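You operate a simulated robot arm through the tools that you are given. There is no shell and no other tool.

You run a simulated robot arm. Do the job below in one go: nothing can be reset, and whatever is moved stays where it is left.

## Task
Top the steel bath up to its red line; run it 3 minutes.
Fine: lid shut, one press of start; wait until the display says DONE.

It is judged by the outcome, as a careful person would: the job done as asked, and still so three seconds after it is handed in. It fails if anything else is knocked over, pushed out of place, dropped, spilled or broken. Lids that push on must go on centred and level and be pressed home; caps that screw on are set level and turned clockwise until they are tight.

## Robot
A 6-joint arm with a two-finger gripper, fixed in place. Base frame: the origin is on the floor under the middle of its stand, x ahead of it, y to its left, z up. Readings come in mm, rad, newtons and seconds.
It reaches about 1572 mm from its shoulder. Its first joint turns from -2.897 to 2.897 rad. Payload 2.45 kg.
The TCP is the grasp point between the finger pads, 20 mm short of the fingertips. In the tool frame z runs along the fingers and y along their closing line. The gripper opens to 140 mm; its body begins 168 mm behind the TCP.
Orientation is told as [roll, pitch, yaw] about the base's x, y, z axes, in that order, counted from this pose: with the fingers straight down and closing along the base's y, the tool's x points along the base's -x, its y along +y and its z along -z.

## Interface
- The arm moves only by the tool servo_tool. Its argument "deltas" is a list that holds one entry, the list of rows, each a list of 7 numbers: the shift along the tool's x, y, z in units of 100 mm (1.0 is 100 mm), then the turn, a rotation vector about the tool's x, y, z in units of 90 degrees (1.0 is 90 degrees), then the finger opening in m, from 0 to 0.14. In form: [[[tx, ty, tz, rx, ry, rz, hand], ...]]. A call has 1 to 20 rows; each row is the pose to reach, as a shift and turn from the pose commanded when the call began, along the tool's axes at that moment. A call with a number of a shift or a turn outside -1 to 1 is refused whole. Rows are played at 5 a second. More than 50 mm and 0.15 rad between two rows, or a gripper value outside its range, and nothing of the call is played. Where a pose cannot be reached the arm comes as near as it can. A force on the tool above 40 N (or 10 N above the force at the start of the call, whichever is more), or a blocked arm, ends the call early, and 0.2 s more pass. Each finger travels about 45 mm/s and halts on what it meets, pressing with about 36 N; the grip force reading is that of the motor and also rises with nothing between the fingers. The clock runs only during rows and for 0.2 s after the last one: add rows that repeat a pose to give the fingers time. The reply holds the time, the measured pose of the TCP, the force on the tool along the base axes, the opening and the grip force, in the units named above and with some noise, with the torque about the TCP (base axes, N m) and any sound that the robot's microphone picked up.
- Cameras (640 x 400 px; columns grow to the right, rows downward): "scene" is fixed at [400.4, 501.1, 1478]; the picture's right is [-0.68, -0.73, 0.00], its down [-0.33, 0.31, -0.89] and it looks along [0.65, -0.61, -0.46] (base axes); focal length 349 px, centre (320, 200). "wrist" rides on the gripper at [78, 11, -209] in the tool frame; the picture's right is [-0.14, 0.99, 0.00], its down [-0.92, -0.13, -0.37] and it looks along [-0.37, -0.05, 0.93] (tool axes); focal length 280 px, centre (320, 200). There is no depth. A picture from a camera that has moved, and an enlarged one, comes with that camera's place and axes in the base frame and with its lens.
- snapshot(camera): a new picture of that camera. It takes no simulated time.
- close_up(camera, box): a new picture of the part [left, top, right, bottom] of that camera's present view, enlarged. It takes no simulated time.
- close_job(): hands the job in; it is judged then, once.

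Nothing tells you positions but the pictures and the camera data. Unless the task says otherwise, let go and move clear before handing in.

The tools are called as name(argument=value, ...) on one line, values as JSON. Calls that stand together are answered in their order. servo_tool: Moves the arm, as the interface text tells. Its arguments: {"type":"object","properties":{"deltas":{"type":"array","items":{"type":"array","items":{"type":"array","items":{"type":"number"}}}}},"required":["deltas"]} The other tools are called the same way: snapshot (camera) takes a picture; close_up (camera, box) takes an enlarged picture of a part of a camera's view; close_job () hands the job in.

At the start:

```text
clock: 0.0
tool_pos: [788.8, -30.3, 1251.0]
ee_rot: [0.001, 0.0, -0.001]
wrist_force: [-0.6, -0.3, -0.7]
moment: [-0.03, 0.0, 0.0]
width: 140.0
finger_force: 0.0
```

scene: 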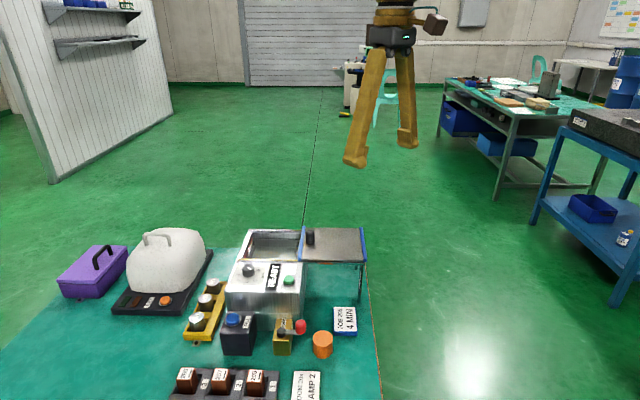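
wrist: 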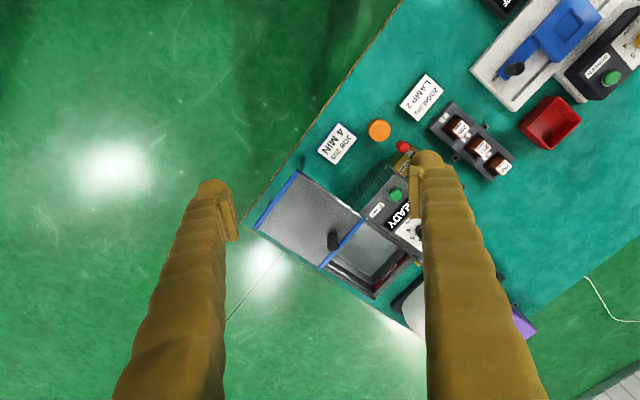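

I see a bench with a steel ultrasonic-type bath with a lid beside it, a control panel with knob and start button, and various other items. I'll look closer before moving.

close_up(camera="scene", box=[210, 210, 390, 370])

close_up(camera="wrist", box=[240, 60, 540, 310])

close_up(camera="scene", box=[40, 220, 240, 400])

close_up(camera="scene", box=[150, 300, 390, 400])

close_up(camera="wrist", box=[440, 0, 640, 160])

```text
2.50 times, centred on (300, 290) of scene
camera zoom: at [400.4, 501.1, 1478.0], right [-0.68, -0.73, 0.0], down [-0.33, 0.31, -0.89], along [0.65, -0.61, -0.46], focal length 872 px, centre (370, -25)
```

zoom: 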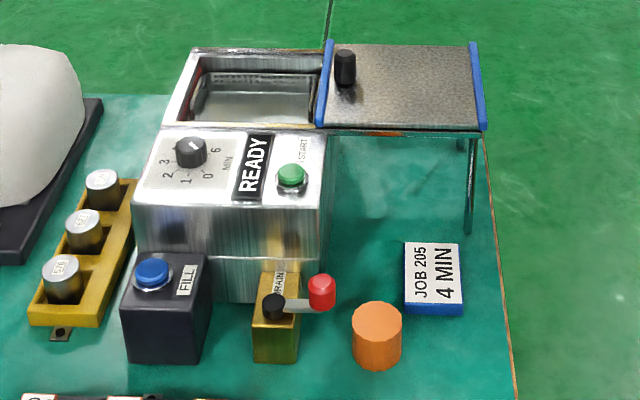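

```text
1.60 times, centred on (390, 185) of wrist
camera zoom: at [711.0, -18.3, 1461.4], right [0.14, 0.99, 0.0], down [0.92, -0.13, 0.37], along [0.37, -0.05, -0.93], focal length 449 px, centre (208, 224)
```

zoom: 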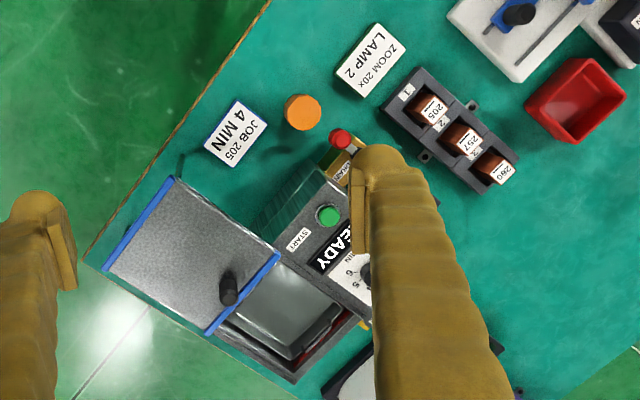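

```text
2.22 times, centred on (140, 310) of scene
camera zoom: at [400.4, 501.1, 1478.0], right [-0.68, -0.73, 0.0], down [-0.33, 0.31, -0.89], along [0.65, -0.61, -0.46], focal length 775 px, centre (720, -44)
```

zoom: 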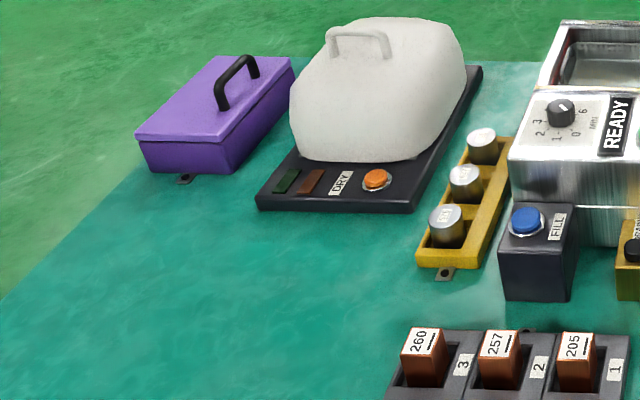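

```text
2.67 times, centred on (270, 350) of scene
camera zoom: at [400.4, 501.1, 1478.0], right [-0.68, -0.73, 0.0], down [-0.33, 0.31, -0.89], along [0.65, -0.61, -0.46], focal length 930 px, centre (453, -200)
```

zoom: 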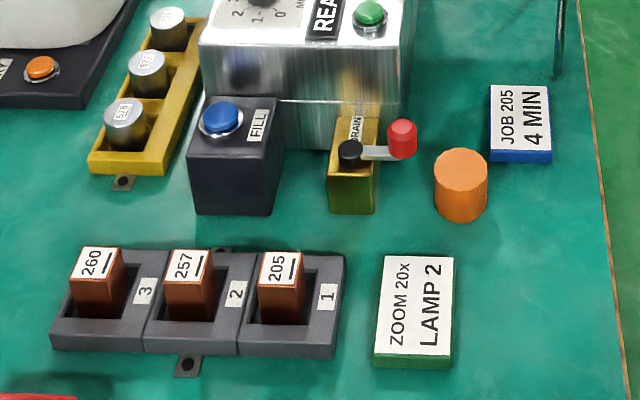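

```text
2.50 times, centred on (540, 80) of wrist
camera zoom: at [711.0, -18.3, 1461.4], right [0.14, 0.99, 0.0], down [0.92, -0.13, 0.37], along [0.37, -0.05, -0.93], focal length 701 px, centre (-230, 500)
```

zoom: 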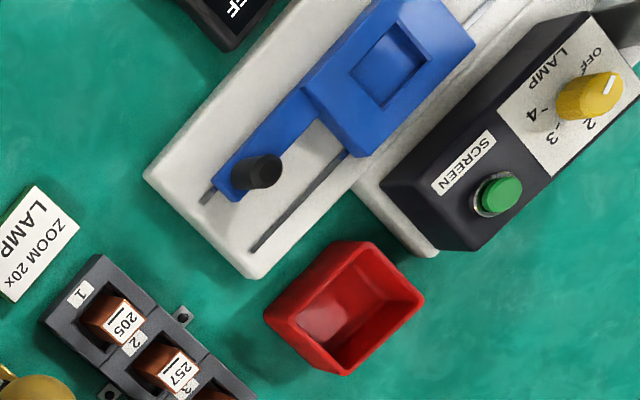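

The steel bath sits at about x 1050, y 57 with its lid slid off toward -x/-y. The START button is near [937, 105, 918], the knob near [1016, 167, 930], and FILL and DRAIN are in front. I'll bring the wrist camera over the machine for a closer look.

servo_tool(deltas=[[[-0.25, 0.12, 0.2, 0, 0, 0, 0.14], [-0.5, 0.25, 0.4, 0, 0, 0, 0.14], [-0.75, 0.37, 0.6, 0, 0, 0, 0.14], [-1.0, 0.5, 0.8, 0, 0, 0, 0.14]]])

servo_tool(deltas=[[[-0.25, 0.12, 0.2, 0, 0, 0, 0.14], [-0.5, 0.25, 0.4, 0, 0, 0, 0.14], [-0.75, 0.37, 0.6, 0, 0, 0, 0.14], [-1.0, 0.5, 0.8, 0, 0, 0, 0.14], [-1.0, 0.5, 0.8, 0, 0, 0, 0.14]]])

snapshot(camera="wrist")

snapshot(camera="scene")

```text
clock: 1.0
tool_pos: [890.2, 18.7, 1173.6]
ee_rot: [0.002, -0.001, 0.0]
wrist_force: [-1.0, 0.0, 0.6]
moment: [0.02, -0.05, -0.02]
width: 139.7
finger_force: 0.0
```

```text
clock: 2.2
tool_pos: [989.0, 69.7, 1093.0]
ee_rot: [0.001, 0.001, 0.0]
wrist_force: [1.5, 0.0, -1.7]
moment: [-0.02, 0.01, -0.02]
width: 140.0
finger_force: 0.0
```

```text
taken
camera wrist: at [910.9, 81.8, 1302.3], right [0.14, 0.99, 0.0], down [0.92, -0.13, 0.37], along [0.37, -0.05, -0.93], focal length 280 px, centre (320, 200)
```

wrist: 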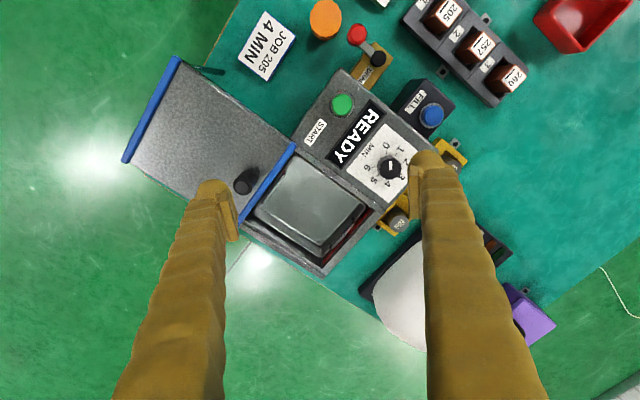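

```text
taken
```

scene: 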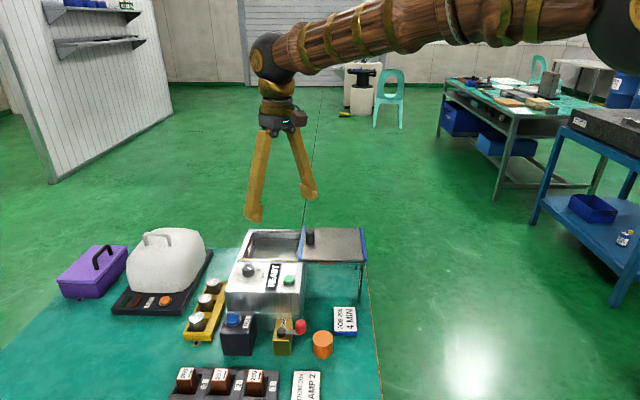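

close_up(camera="wrist", box=[230, 130, 410, 280])

close_up(camera="wrist", box=[310, 20, 470, 200])

close_up(camera="wrist", box=[350, 120, 430, 200])

close_up(camera="scene", box=[215, 220, 375, 320])

```text
2.67 times, centred on (320, 205) of wrist
camera zoom: at [910.9, 81.8, 1302.3], right [0.14, 0.99, 0.0], down [0.92, -0.13, 0.37], along [0.37, -0.05, -0.93], focal length 748 px, centre (320, 187)
```

zoom: 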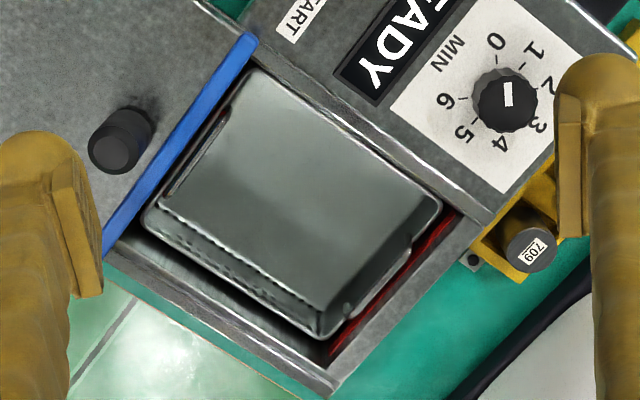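

```text
2.22 times, centred on (390, 110) of wrist
camera zoom: at [910.9, 81.8, 1302.3], right [0.14, 0.99, 0.0], down [0.92, -0.13, 0.37], along [0.37, -0.05, -0.93], focal length 623 px, centre (164, 400)
```

zoom: 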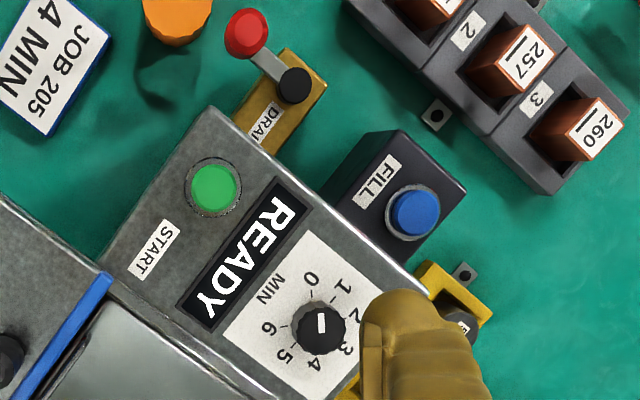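

```text
5.00 times, centred on (390, 160) of wrist
camera zoom: at [910.9, 81.8, 1302.3], right [0.14, 0.99, 0.0], down [0.92, -0.13, 0.37], along [0.37, -0.05, -0.93], focal length 1402 px, centre (-30, 400)
```

zoom: 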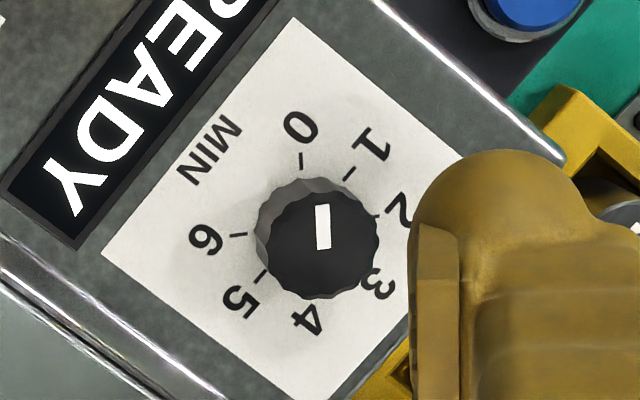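

```text
4.00 times, centred on (295, 270) of scene
camera zoom: at [400.4, 501.1, 1478.0], right [-0.68, -0.73, 0.0], down [-0.33, 0.31, -0.89], along [0.65, -0.61, -0.46], focal length 1395 px, centre (420, -80)
```

zoom: 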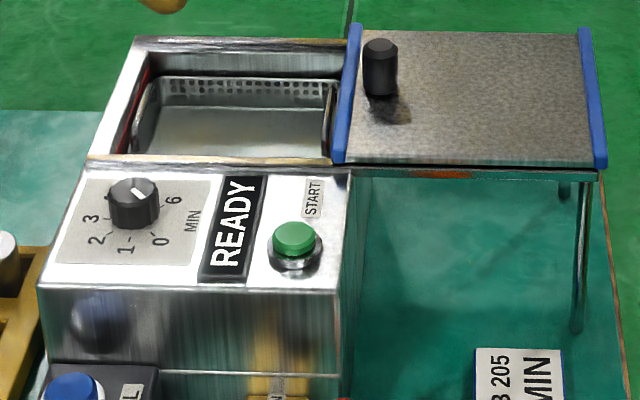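

close_up(camera="scene", box=[228, 255, 278, 287])

close_up(camera="scene", box=[235, 225, 315, 270])

close_up(camera="wrist", box=[310, 190, 390, 270])

close_up(camera="wrist", box=[240, 150, 320, 230])

```text
12.50 times, centred on (253, 271) of scene
camera zoom: at [400.4, 501.1, 1478.0], right [-0.68, -0.73, 0.0], down [-0.33, 0.31, -0.89], along [0.65, -0.61, -0.46], focal length 4360 px, centre (1158, -688)
```

zoom: 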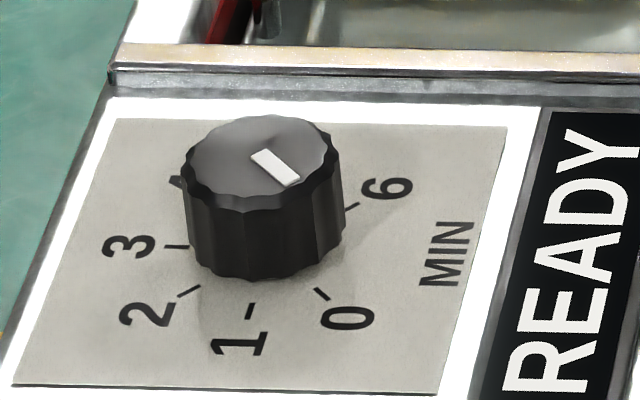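

```text
8.00 times, centred on (275, 248) of scene
camera zoom: at [400.4, 501.1, 1478.0], right [-0.68, -0.73, 0.0], down [-0.33, 0.31, -0.89], along [0.65, -0.61, -0.46], focal length 2791 px, centre (680, -180)
```

zoom: 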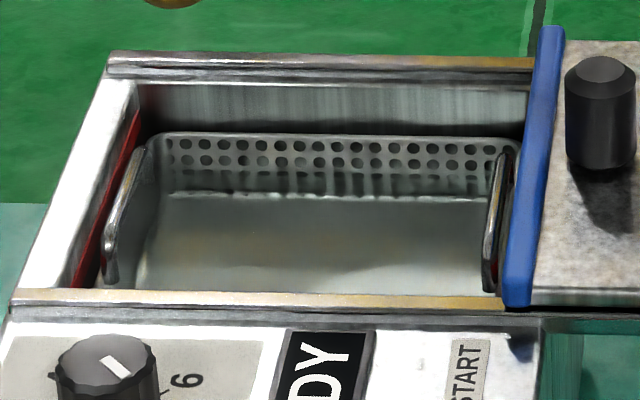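

```text
5.00 times, centred on (350, 230) of wrist
camera zoom: at [910.9, 81.8, 1302.3], right [0.14, 0.99, 0.0], down [0.92, -0.13, 0.37], along [0.37, -0.05, -0.93], focal length 1402 px, centre (170, 50)
```

zoom: 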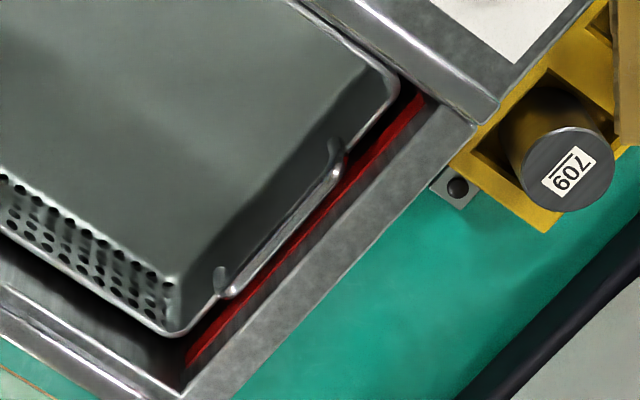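

```text
5.00 times, centred on (280, 190) of wrist
camera zoom: at [910.9, 81.8, 1302.3], right [0.14, 0.99, 0.0], down [0.92, -0.13, 0.37], along [0.37, -0.05, -0.93], focal length 1402 px, centre (520, 250)
```

zoom: 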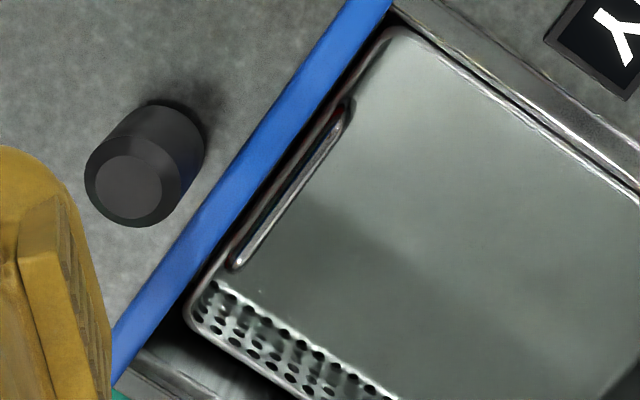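

The machine is turned about 45°, so its long axis runs along (0.71, 0.71). The red line is on the bath's far end wall, next to a perforated basket. I'll yaw and tilt the camera to look straight at that wall.

servo_tool(deltas=[[[-0.07, -0.12, 0, 0, 0, -0.083, 0.14], [-0.15, -0.24, 0, 0, 0, -0.166, 0.14], [-0.22, -0.36, 0, 0, 0, -0.25, 0.14], [-0.3, -0.48, 0, 0, 0, -0.333, 0.14], [-0.38, -0.6, 0, 0, 0, -0.417, 0.14], [-0.45, -0.71, 0, 0, 0, -0.5, 0.14], [-0.45, -0.71, 0, 0, 0, -0.5, 0.14]]])

servo_tool(deltas=[[[0, 0, 0.15, 0, -0.08, 0, 0.14], [0, 0, 0.35, 0, -0.16, 0, 0.14], [0, 0, 0.5, 0, -0.24, 0, 0.14], [0, 0, 0.6, 0, -0.311, 0, 0.14], [0, 0, 0.6, 0, -0.311, 0, 0.14]]])

snapshot(camera="wrist")

snapshot(camera="scene")

```text
clock: 3.8
tool_pos: [1033.3, -2.1, 1093.0]
ee_rot: [0.0, -0.001, 0.785]
wrist_force: [-0.6, 0.2, -0.5]
moment: [-0.02, 0.02, 0.0]
width: 140.0
finger_force: 0.0
```

```text
clock: 5.0
tool_pos: [1034.8, -1.2, 1032.0]
ee_rot: [0.001, -0.488, 0.786]
wrist_force: [-0.3, -0.3, 0.7]
moment: [0.01, 0.04, -0.03]
width: 139.9
finger_force: 0.0
```

```text
taken
camera wrist: at [908.8, -110.8, 1180.3], right [-0.61, 0.79, 0.06], down [0.54, 0.36, 0.76], along [0.57, 0.5, -0.65], focal length 280 px, centre (320, 200)
```

wrist: 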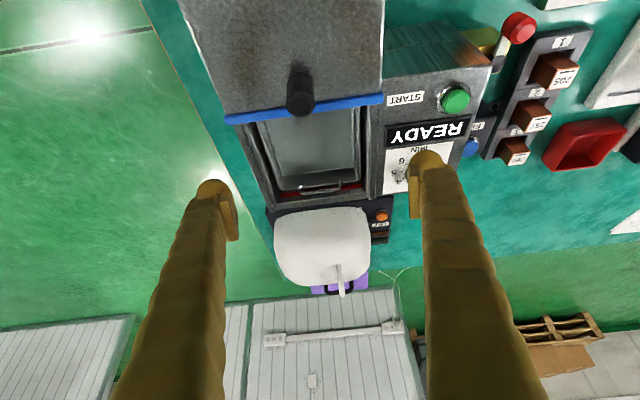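

```text
taken
```

scene: 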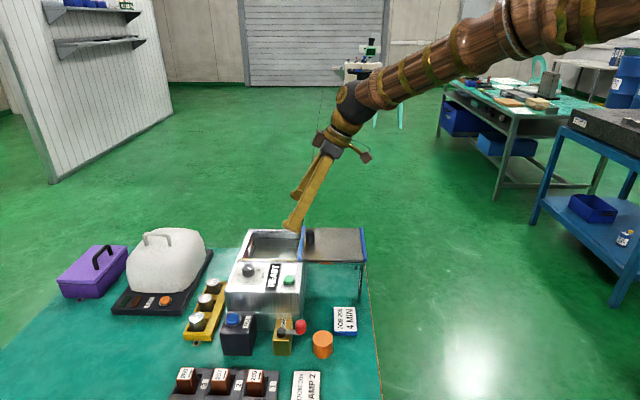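

close_up(camera="wrist", box=[240, 90, 390, 210])

close_up(camera="wrist", box=[260, 160, 380, 210])

```text
3.33 times, centred on (315, 150) of wrist
camera zoom: at [908.8, -110.8, 1180.3], right [-0.61, 0.79, 0.06], down [0.54, 0.36, 0.76], along [0.57, 0.5, -0.65], focal length 935 px, centre (337, 367)
```

zoom: 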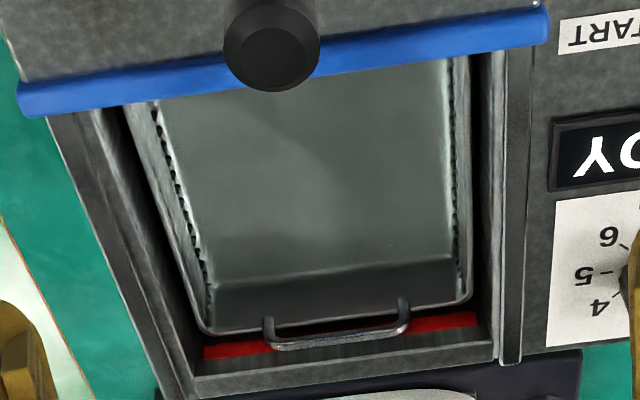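

```text
5.33 times, centred on (320, 185) of wrist
camera zoom: at [908.8, -110.8, 1180.3], right [-0.61, 0.79, 0.06], down [0.54, 0.36, 0.76], along [0.57, 0.5, -0.65], focal length 1495 px, centre (320, 280)
```

zoom: 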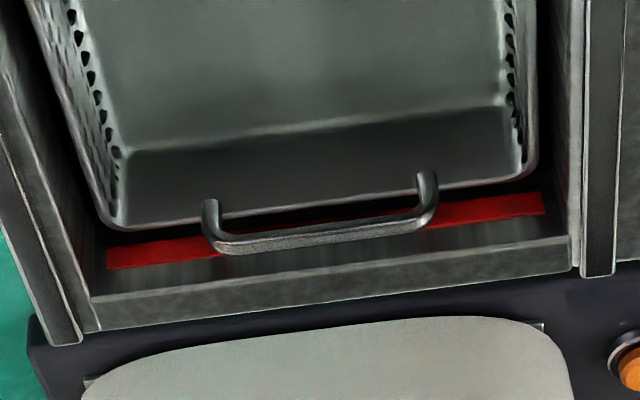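

close_up(camera="scene", box=[260, 80, 400, 240])

close_up(camera="wrist", box=[100, 160, 560, 400])

```text
2.50 times, centred on (330, 160) of scene
camera zoom: at [400.4, 501.1, 1478.0], right [-0.68, -0.73, 0.0], down [-0.33, 0.31, -0.89], along [0.65, -0.61, -0.46], focal length 872 px, centre (295, 300)
```

zoom: 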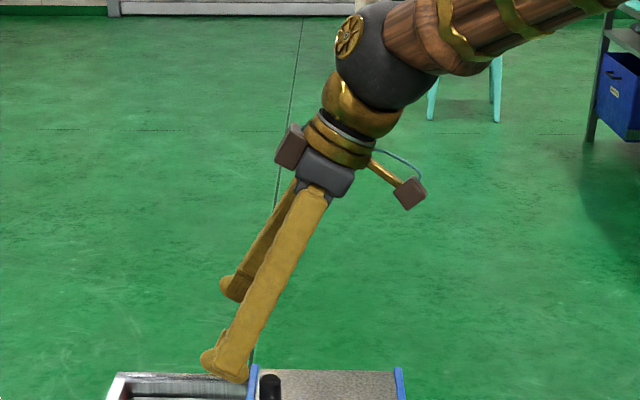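

```text
1.39 times, centred on (330, 280) of wrist
camera zoom: at [908.8, -110.8, 1180.3], right [-0.61, 0.79, 0.06], down [0.54, 0.36, 0.76], along [0.57, 0.5, -0.65], focal length 390 px, centre (306, 89)
```

zoom: 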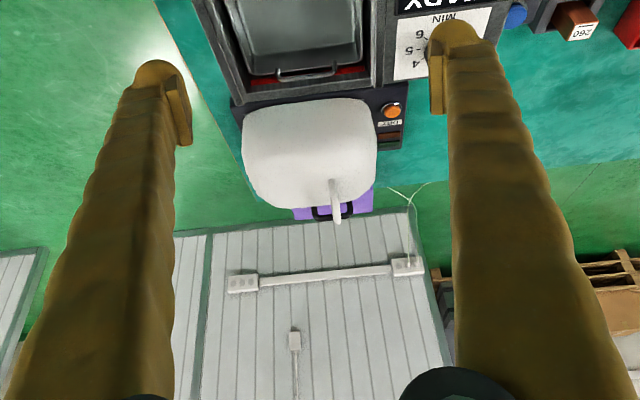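

The red strip on the far end wall sits about z 900–908, and the water is roughly 15–20 mm lower. FILL is near [974, 244, 863]. I'll level the tool, close the fingers and travel to above FILL.

servo_tool(deltas=[[[-0.07, 0, -0.13, 0, 0.08, 0, 0.12], [-0.14, 0, -0.26, 0, 0.16, 0, 0.1], [-0.21, 0, -0.4, 0, 0.24, 0, 0.08], [-0.281, 0, -0.53, 0, 0.311, 0, 0.06], [-0.281, 0, -0.53, 0, 0.311, 0, 0.04]]])

servo_tool(deltas=[[[-0.15, 0.24, 0, 0, 0, 0, 0.03], [-0.29, 0.48, 0, 0, 0, 0, 0.02], [-0.43, 0.72, 0, 0, 0, 0, 0.0], [-0.58, 0.96, 0, 0, 0, 0, 0.0]]])

servo_tool(deltas=[[[-0.17, 0.24, 0, 0, 0, 0, 0.0], [-0.35, 0.48, 0.1, 0, 0, 0, 0.0], [-0.53, 0.72, 0.2, 0, 0, 0, 0.0], [-0.73, 0.96, 0.3, 0, 0, 0, 0.0], [-0.73, 0.96, 0.3, 0, 0, 0, 0.0]]])

snapshot(camera="wrist")

snapshot(camera="scene")

```text
clock: 6.2
tool_pos: [1034.6, -1.2, 1092.3]
ee_rot: [0.002, 0.002, 0.785]
wrist_force: [-0.7, -0.4, 0.4]
moment: [-0.02, -0.02, 0.02]
width: 40.0
finger_force: 0.1
```

```text
clock: 7.2
tool_pos: [1006.4, 106.9, 1092.4]
ee_rot: [-0.001, 0.0, 0.784]
wrist_force: [0.1, 0.3, 0.3]
moment: [0.03, 0.02, 0.0]
width: 0.0
finger_force: 24.4
```

```text
clock: 8.4
tool_pos: [992.1, 228.0, 1061.0]
ee_rot: [0.0, 0.0, 0.786]
wrist_force: [0.4, -1.1, 0.2]
moment: [-0.01, 0.01, -0.02]
width: 0.0
finger_force: 29.5
```

```text
taken
camera wrist: at [928.9, 181.6, 1270.4], right [-0.6, 0.8, 0.0], down [0.74, 0.56, 0.37], along [0.29, 0.22, -0.93], focal length 280 px, centre (320, 200)
```

wrist: 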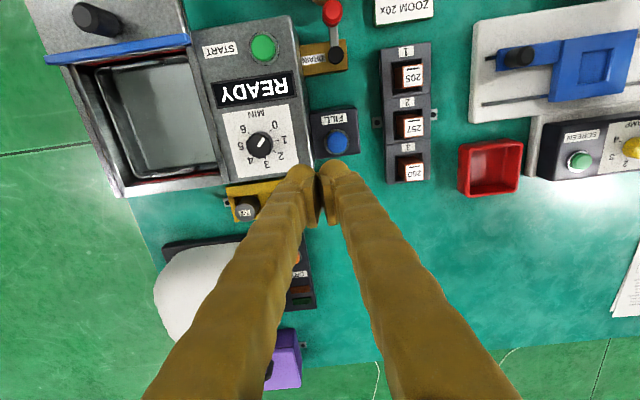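

```text
taken
```

scene: 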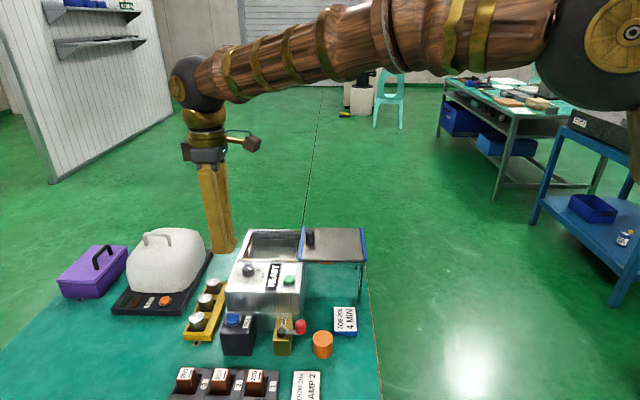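

servo_tool(deltas=[[[0, 0.12, 0, 0, 0, 0, 0.0], [0, 0.247, 0.2, 0, 0, 0, 0.0], [0, 0.247, 0.5, 0, 0, 0, 0.0], [0, 0.247, 0.75, 0, 0, 0, 0.0], [0, 0.247, 1.0, 0, 0, 0, 0.0], [0, 0.247, 1.0, 0, 0, 0, 0.0]]])

close_up(camera="scene", box=[180, 200, 320, 370])

close_up(camera="wrist", box=[220, 80, 440, 240])

```text
clock: 9.8
tool_pos: [974.2, 243.2, 961.9]
ee_rot: [-0.002, 0.002, 0.784]
wrist_force: [0.0, 0.0, -0.8]
moment: [-0.01, 0.01, 0.0]
width: 0.0
finger_force: 29.1
```

```text
2.35 times, centred on (250, 285) of scene
camera zoom: at [400.4, 501.1, 1478.0], right [-0.68, -0.73, 0.0], down [-0.33, 0.31, -0.89], along [0.65, -0.61, -0.46], focal length 821 px, centre (485, 0)
```

zoom: 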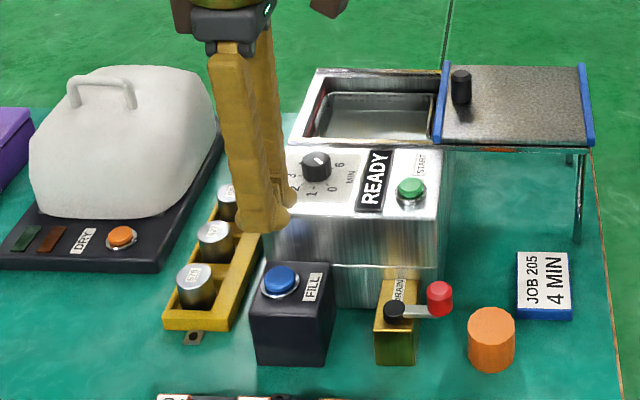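

```text
2.50 times, centred on (330, 160) of wrist
camera zoom: at [911.2, 197.4, 1171.5], right [-0.6, 0.8, 0.0], down [0.74, 0.56, 0.37], along [0.29, 0.22, -0.93], focal length 701 px, centre (295, 300)
```

zoom: 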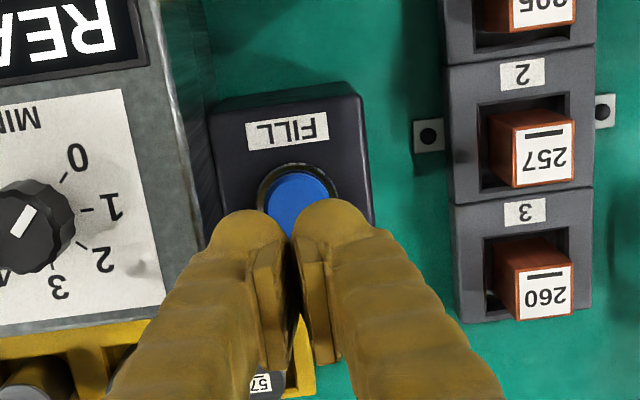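

FILL's top is near [973.5, 245, 861] and the closed fingertips are right above it. I'll come down to just above the button.

servo_tool(deltas=[[[0, 0.018, 0.2, 0, 0, 0, 0.0], [0, 0.018, 0.4, 0, 0, 0, 0.0], [0, 0.018, 0.6, 0, 0, 0, 0.0], [0, 0.018, 0.73, 0, 0, 0, 0.0], [0, 0.018, 0.73, 0, 0, 0, 0.0]]])

close_up(camera="scene", box=[200, 290, 290, 360])

close_up(camera="scene", box=[235, 225, 315, 270])

```text
clock: 11.0
tool_pos: [972.8, 246.0, 889.3]
ee_rot: [0.002, 0.0, 0.786]
wrist_force: [-0.3, 0.6, -0.5]
moment: [-0.01, -0.03, 0.03]
width: 0.0
finger_force: 29.2
```

```text
5.71 times, centred on (245, 325) of scene
camera zoom: at [400.4, 501.1, 1478.0], right [-0.68, -0.73, 0.0], down [-0.33, 0.31, -0.89], along [0.65, -0.61, -0.46], focal length 1993 px, centre (749, -514)
```

zoom: 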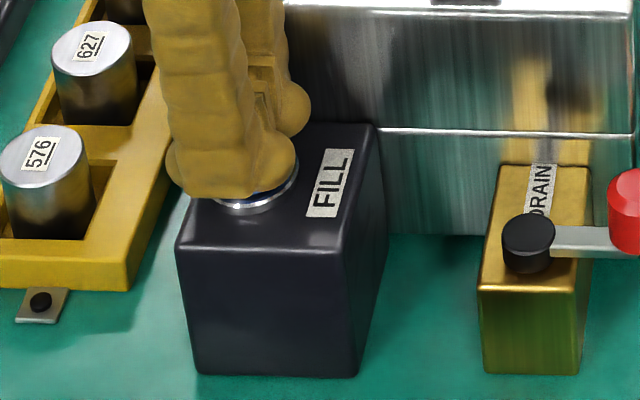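

```text
8.00 times, centred on (275, 248) of scene
camera zoom: at [400.4, 501.1, 1478.0], right [-0.68, -0.73, 0.0], down [-0.33, 0.31, -0.89], along [0.65, -0.61, -0.46], focal length 2791 px, centre (680, -180)
```

zoom: 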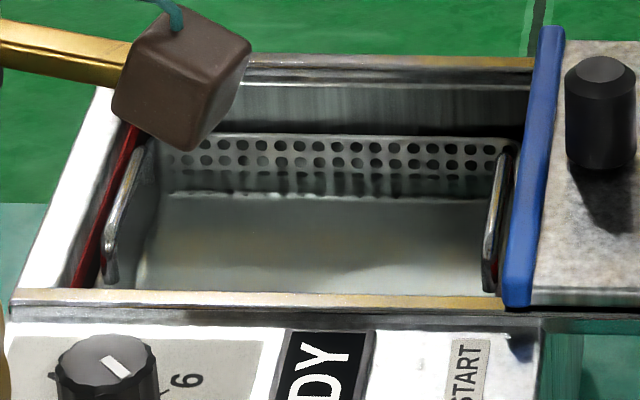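

servo_tool(deltas=[[[0, 0, 0.04, 0, 0, 0, 0.0], [0, 0, 0.07, 0, 0, 0, 0.0], [0, 0, 0.09, 0, 0, 0, 0.0]]])

close_up(camera="scene", box=[235, 225, 315, 270])

close_up(camera="scene", box=[200, 290, 290, 360])

```text
clock: 11.8
tool_pos: [972.4, 246.1, 882.7]
ee_rot: [-0.003, -0.002, 0.787]
wrist_force: [-0.3, -6.1, 13.3]
moment: [-0.14, 0.06, -0.01]
width: 5.8
finger_force: 29.3
heard: click
```

```text
8.00 times, centred on (275, 248) of scene
camera zoom: at [400.4, 501.1, 1478.0], right [-0.68, -0.73, 0.0], down [-0.33, 0.31, -0.89], along [0.65, -0.61, -0.46], focal length 2791 px, centre (680, -180)
```

zoom: 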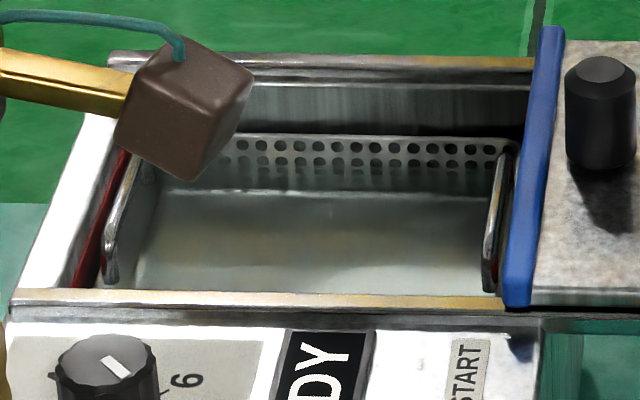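

```text
5.71 times, centred on (245, 325) of scene
camera zoom: at [400.4, 501.1, 1478.0], right [-0.68, -0.73, 0.0], down [-0.33, 0.31, -0.89], along [0.65, -0.61, -0.46], focal length 1993 px, centre (749, -514)
```

zoom: 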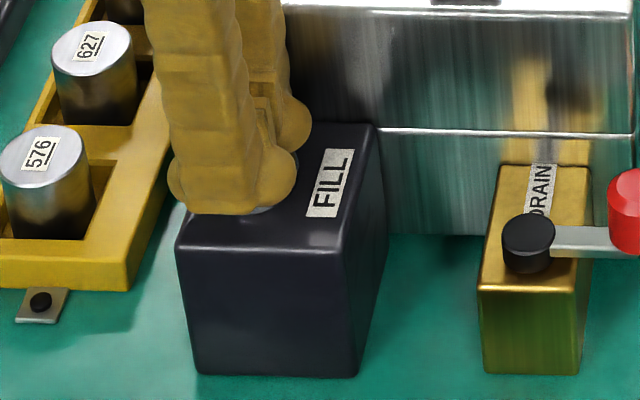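

A click sounded, and the water edge seems to have moved up slightly. I'll hold briefly and check the fill rate.

servo_tool(deltas=[[[0, 0, 0.0, 0, 0, 0, 0.0], [0, 0, 0.0, 0, 0, 0, 0.0], [0, 0, 0.0, 0, 0, 0, 0.0], [0, 0, 0.0, 0, 0, 0, 0.0]]])

close_up(camera="scene", box=[235, 225, 315, 270])

```text
clock: 12.8
tool_pos: [972.3, 245.1, 880.4]
ee_rot: [0.0, -0.001, 0.786]
wrist_force: [5.3, -5.0, 16.5]
moment: [-0.16, -0.07, 0.02]
width: 5.9
finger_force: 29.5
```

```text
8.00 times, centred on (275, 248) of scene
camera zoom: at [400.4, 501.1, 1478.0], right [-0.68, -0.73, 0.0], down [-0.33, 0.31, -0.89], along [0.65, -0.61, -0.46], focal length 2791 px, centre (680, -180)
```

zoom: 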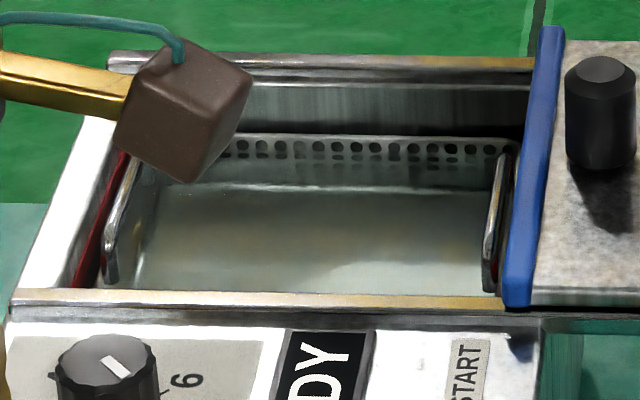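

servo_tool(deltas=[[[0, 0, 0.0, 0, 0, 0, 0.0], [0, 0, 0.0, 0, 0, 0, 0.0], [0, 0, 0.0, 0, 0, 0, 0.0], [0, 0, 0.0, 0, 0, 0, 0.0]]])

close_up(camera="scene", box=[235, 225, 315, 270])

close_up(camera="scene", box=[235, 235, 267, 265])

```text
clock: 13.8
tool_pos: [971.3, 246.1, 881.2]
ee_rot: [0.0, 0.0, 0.786]
wrist_force: [7.7, -1.6, 16.9]
moment: [-0.07, -0.16, 0.01]
width: 6.2
finger_force: 30.4
```

```text
8.00 times, centred on (275, 248) of scene
camera zoom: at [400.4, 501.1, 1478.0], right [-0.68, -0.73, 0.0], down [-0.33, 0.31, -0.89], along [0.65, -0.61, -0.46], focal length 2791 px, centre (680, -180)
```

zoom: 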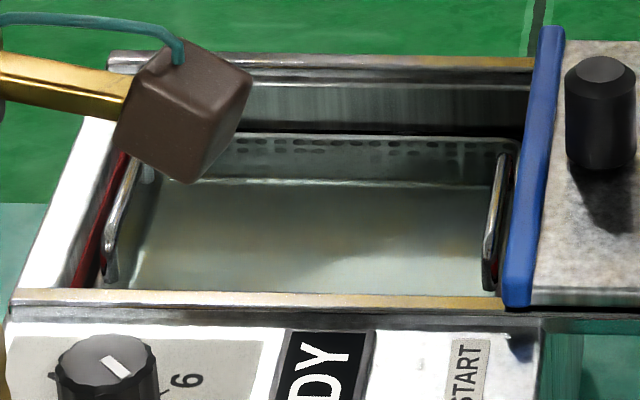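

```text
13.33 times, centred on (251, 250) of scene
camera zoom: at [400.4, 501.1, 1478.0], right [-0.68, -0.73, 0.0], down [-0.33, 0.31, -0.89], along [0.65, -0.61, -0.46], focal length 4651 px, centre (1240, -467)
```

zoom: 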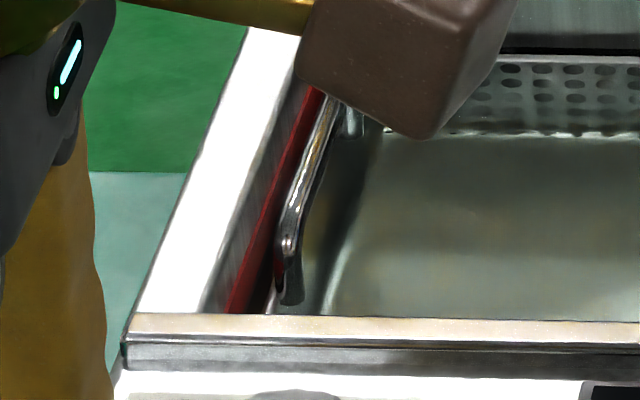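

The water is nearly at the basket rim, which should be near the lower edge of the red strip. I'll release now and take a careful look.

servo_tool(deltas=[[[0, 0, -0.15, 0, 0, 0, 0.0], [0, 0, -0.4, 0, 0, 0, 0.0], [0, 0, -0.7, 0, 0, 0, 0.0], [0, 0, -1.0, 0, 0, 0, 0.0]]])

close_up(camera="scene", box=[235, 225, 315, 270])

close_up(camera="scene", box=[235, 235, 267, 265])

```text
clock: 14.8
tool_pos: [972.9, 244.1, 979.7]
ee_rot: [0.0, -0.001, 0.786]
wrist_force: [-0.4, 0.3, 0.4]
moment: [-0.01, 0.01, 0.01]
width: 0.0
finger_force: 29.0
```

```text
8.00 times, centred on (275, 248) of scene
camera zoom: at [400.4, 501.1, 1478.0], right [-0.68, -0.73, 0.0], down [-0.33, 0.31, -0.89], along [0.65, -0.61, -0.46], focal length 2791 px, centre (680, -180)
```

zoom: 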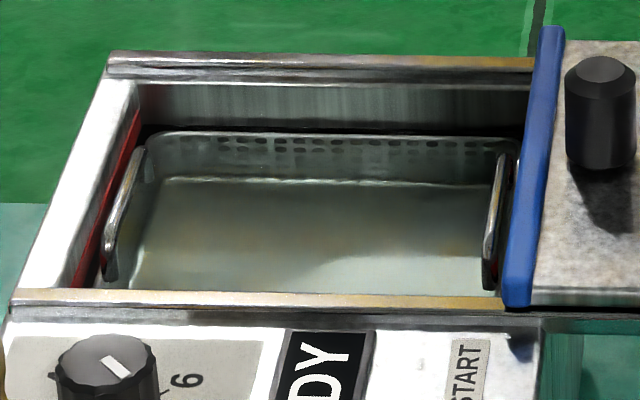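

```text
13.33 times, centred on (251, 250) of scene
camera zoom: at [400.4, 501.1, 1478.0], right [-0.68, -0.73, 0.0], down [-0.33, 0.31, -0.89], along [0.65, -0.61, -0.46], focal length 4651 px, centre (1240, -467)
```

zoom: 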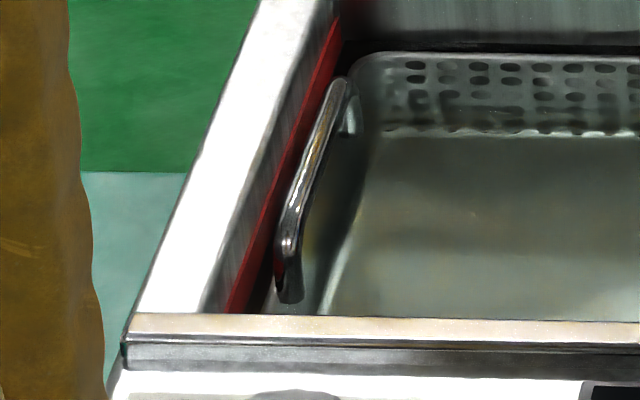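

servo_tool(deltas=[[[0, 0, -0.25, 0, 0, 0, 0.02], [0, 0, -0.5, 0, 0, 0, 0.04], [0.14, -0.24, -0.75, 0, 0, 0, 0.06], [0.29, -0.48, -0.9, 0, 0, 0, 0.08], [0.43, -0.72, -0.9, 0, 0, 0, 0.1]]])

servo_tool(deltas=[[[0.15, -0.24, 0, 0, 0, 0, 0.12], [0.29, -0.48, 0, 0, 0, 0, 0.14], [0.43, -0.72, 0, 0, 0, 0, 0.14], [0.58, -0.96, 0, 0, 0, 0, 0.14]]])

servo_tool(deltas=[[[0.07, -0.12, 0.1, 0, -0.08, 0, 0.14], [0.15, -0.24, 0.2, 0, -0.16, 0, 0.14], [0.22, -0.36, 0.3, 0, -0.24, 0, 0.14], [0.29, -0.48, 0.4, 0, -0.311, 0, 0.14], [0.29, -0.48, 0.4, 0, -0.311, 0, 0.14]]])

close_up(camera="wrist", box=[240, 90, 390, 210])

close_up(camera="wrist", box=[260, 160, 380, 210])

```text
clock: 16.0
tool_pos: [993.2, 164.8, 1069.3]
ee_rot: [0.001, 0.0, 0.785]
wrist_force: [-0.1, 0.1, -0.1]
moment: [0.02, -0.02, 0.0]
width: 99.6
finger_force: 0.8
```

```text
clock: 17.0
tool_pos: [1019.4, 55.6, 1069.0]
ee_rot: [0.0, -0.001, 0.785]
wrist_force: [0.0, 0.7, -0.2]
moment: [-0.05, 0.01, 0.0]
width: 140.1
finger_force: 0.0
```

```text
clock: 18.2
tool_pos: [1030.8, 1.0, 1030.0]
ee_rot: [0.0, -0.49, 0.785]
wrist_force: [-0.5, -0.2, 0.2]
moment: [-0.01, 0.02, -0.05]
width: 140.0
finger_force: 0.0
```

```text
3.33 times, centred on (315, 150) of wrist
camera zoom: at [906.4, -108.3, 1177.7], right [-0.61, 0.79, 0.06], down [0.54, 0.36, 0.76], along [0.57, 0.5, -0.65], focal length 935 px, centre (337, 367)
```

zoom: 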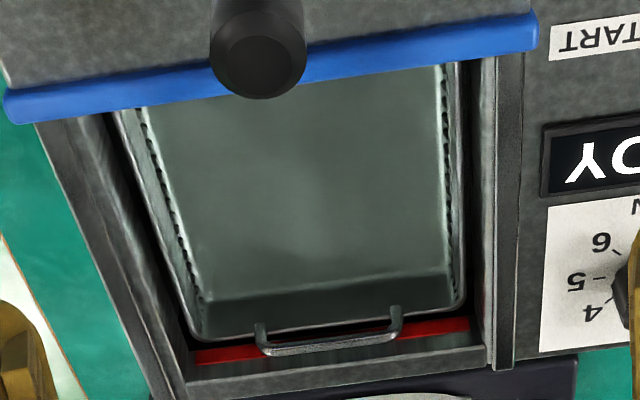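

```text
5.33 times, centred on (320, 185) of wrist
camera zoom: at [906.4, -108.3, 1177.7], right [-0.61, 0.79, 0.06], down [0.54, 0.36, 0.76], along [0.57, 0.5, -0.65], focal length 1495 px, centre (320, 280)
```

zoom: 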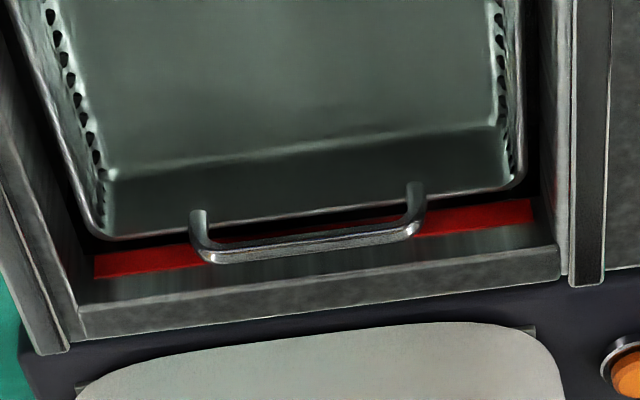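

close_up(camera="wrist", box=[270, 190, 310, 215])

close_up(camera="wrist", box=[330, 180, 370, 205])

close_up(camera="wrist", box=[340, 110, 380, 190])

snapshot(camera="wrist")

```text
16.00 times, centred on (290, 202) of wrist
camera zoom: at [906.4, -108.3, 1177.7], right [-0.61, 0.79, 0.06], down [0.54, 0.36, 0.76], along [0.57, 0.5, -0.65], focal length 4486 px, centre (800, 160)
```

zoom: 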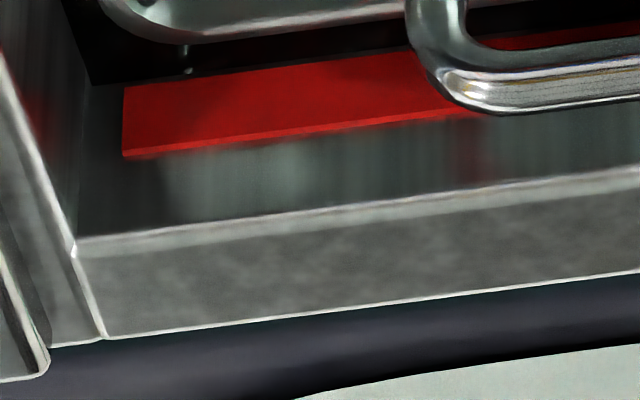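

```text
16.00 times, centred on (350, 192) of wrist
camera zoom: at [906.4, -108.3, 1177.7], right [-0.61, 0.79, 0.06], down [0.54, 0.36, 0.76], along [0.57, 0.5, -0.65], focal length 4486 px, centre (-160, 320)
```

zoom: 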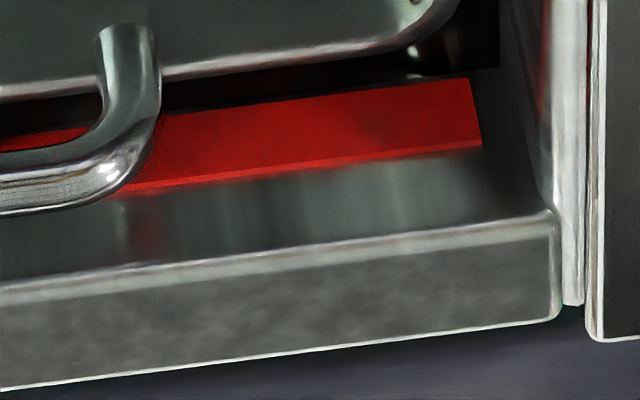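

```text
5.00 times, centred on (360, 150) of wrist
camera zoom: at [906.4, -108.3, 1177.7], right [-0.61, 0.79, 0.06], down [0.54, 0.36, 0.76], along [0.57, 0.5, -0.65], focal length 1402 px, centre (120, 450)
```

zoom: 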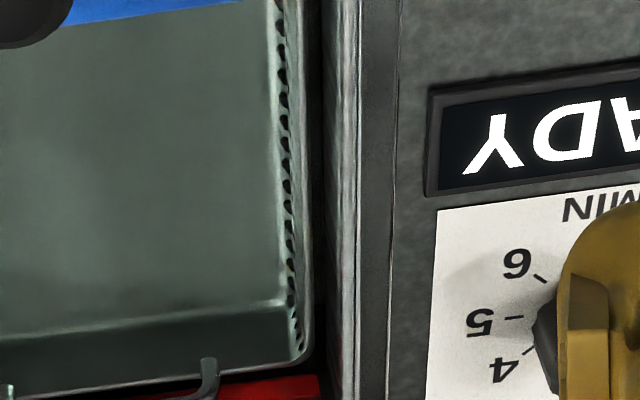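

```text
taken
camera wrist: at [906.4, -108.3, 1177.7], right [-0.61, 0.79, 0.06], down [0.54, 0.36, 0.76], along [0.57, 0.5, -0.65], focal length 280 px, centre (320, 200)
```

wrist: 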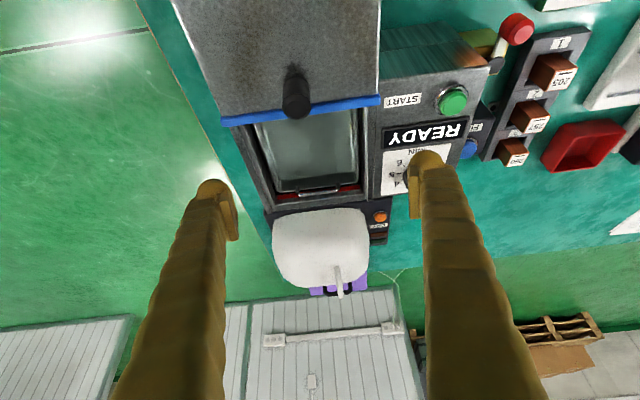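

The water now sits just at the lower edge of the strip (about z 899; the strip spans 900–908). I want roughly 5 mm more, so I'll go back to FILL for a timed press.

servo_tool(deltas=[[[-0.047, 0.06, -0.088, 0, 0.08, 0, 0.12], [-0.094, 0.12, -0.176, 0, 0.16, 0, 0.1], [-0.141, 0.18, -0.265, 0, 0.24, 0, 0.08], [-0.188, 0.24, -0.353, 0, 0.312, 0, 0.06], [-0.188, 0.24, -0.353, 0, 0.312, 0, 0.04]]])

servo_tool(deltas=[[[-0.16, 0.24, 0, 0, 0, 0, 0.02], [-0.33, 0.48, 0, 0, 0, 0, 0.0], [-0.5, 0.72, 0, 0, 0, 0, 0.0], [-0.66, 0.95, 0, 0, 0, 0, 0.0]]])

servo_tool(deltas=[[[-0.16, 0.24, 0, 0, 0, 0, 0.0], [-0.33, 0.48, 0, 0, 0, 0, 0.0], [-0.5, 0.72, 0.2, 0, 0, 0, 0.0], [-0.66, 0.95, 0.5, 0, 0, 0, 0.0], [-0.66, 0.95, 0.85, 0, 0, 0, 0.0], [-0.66, 0.95, 0.85, 0, 0, 0, 0.0]]])

close_up(camera="scene", box=[235, 225, 315, 270])

```text
clock: 19.4
tool_pos: [1016.3, 19.1, 1069.6]
ee_rot: [0.0, 0.005, 0.786]
wrist_force: [-0.1, 0.6, -0.3]
moment: [-0.01, -0.01, -0.01]
width: 40.0
finger_force: 0.1
```

```text
clock: 20.4
tool_pos: [997.7, 133.7, 1068.8]
ee_rot: [0.0, 0.002, 0.785]
wrist_force: [0.7, 0.0, -0.5]
moment: [0.04, -0.02, 0.0]
width: 0.2
finger_force: 29.1
```

```text
clock: 21.8
tool_pos: [975.8, 247.0, 983.1]
ee_rot: [0.001, 0.002, 0.785]
wrist_force: [-0.2, 0.2, -0.2]
moment: [0.04, 0.0, 0.02]
width: 0.3
finger_force: 29.1
```

```text
8.00 times, centred on (275, 248) of scene
camera zoom: at [400.4, 501.1, 1478.0], right [-0.68, -0.73, 0.0], down [-0.33, 0.31, -0.89], along [0.65, -0.61, -0.46], focal length 2791 px, centre (680, -180)
```

zoom: 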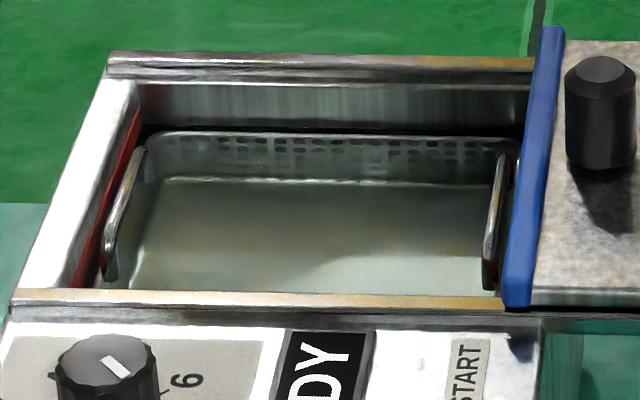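

servo_tool(deltas=[[[0.03, 0.01, 0.25, 0, 0, 0, 0.0], [0.03, 0.01, 0.5, 0, 0, 0, 0.0], [0.03, 0.01, 0.75, 0, 0, 0, 0.0], [0.03, 0.01, 0.95, 0, 0, 0, 0.0], [0.03, 0.01, 0.95, 0, 0, 0, 0.0]]])

close_up(camera="scene", box=[200, 290, 290, 360])

```text
clock: 23.0
tool_pos: [972.8, 243.8, 889.0]
ee_rot: [0.0, 0.001, 0.786]
wrist_force: [-0.3, -0.2, -0.4]
moment: [-0.05, -0.03, 0.0]
width: 0.0
finger_force: 29.8
```

```text
5.71 times, centred on (245, 325) of scene
camera zoom: at [400.4, 501.1, 1478.0], right [-0.68, -0.73, 0.0], down [-0.33, 0.31, -0.89], along [0.65, -0.61, -0.46], focal length 1993 px, centre (749, -514)
```

zoom: 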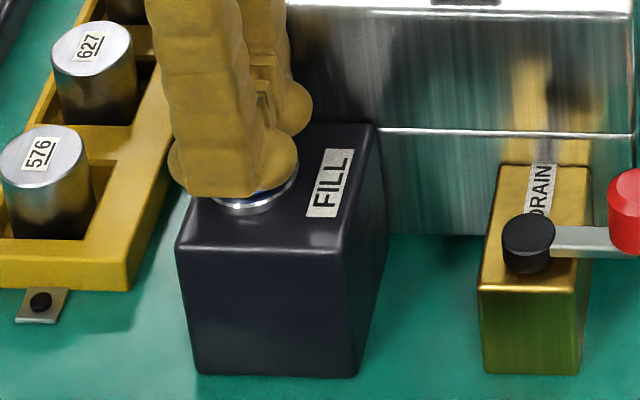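

servo_tool(deltas=[[[0, 0, 0.09, 0, 0, 0, 0.0], [0, 0, 0.09, 0, 0, 0, 0.0], [0, 0, 0.09, 0, 0, 0, 0.0], [0, 0, 0.09, 0, 0, 0, 0.0], [0, 0, 0.09, 0, 0, 0, 0.0], [0, 0, -0.1, 0, 0, 0, 0.0]]])

close_up(camera="scene", box=[235, 225, 315, 270])

close_up(camera="scene", box=[235, 235, 267, 265])

```text
clock: 24.4
tool_pos: [971.2, 242.6, 898.5]
ee_rot: [0.0, 0.003, 0.785]
wrist_force: [-1.1, 1.2, -0.7]
moment: [0.03, 0.02, -0.01]
width: 0.0
finger_force: 28.7
heard: click
```

```text
8.00 times, centred on (275, 248) of scene
camera zoom: at [400.4, 501.1, 1478.0], right [-0.68, -0.73, 0.0], down [-0.33, 0.31, -0.89], along [0.65, -0.61, -0.46], focal length 2791 px, centre (680, -180)
```

zoom: 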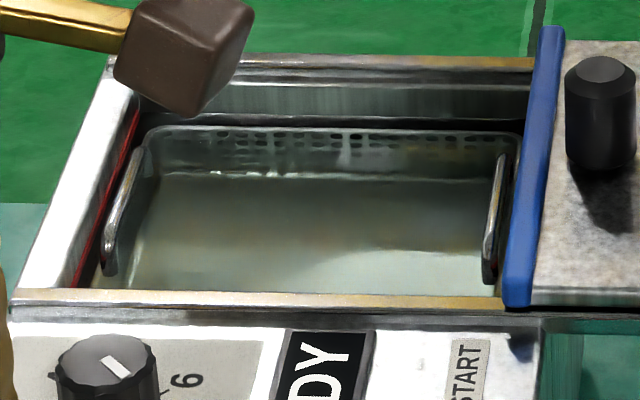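

```text
13.33 times, centred on (251, 250) of scene
camera zoom: at [400.4, 501.1, 1478.0], right [-0.68, -0.73, 0.0], down [-0.33, 0.31, -0.89], along [0.65, -0.61, -0.46], focal length 4651 px, centre (1240, -467)
```

zoom: 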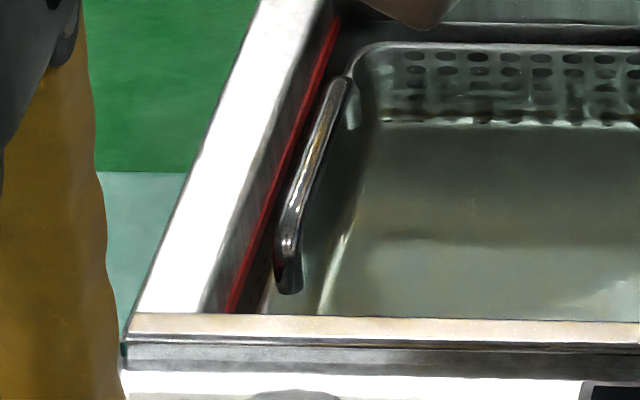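

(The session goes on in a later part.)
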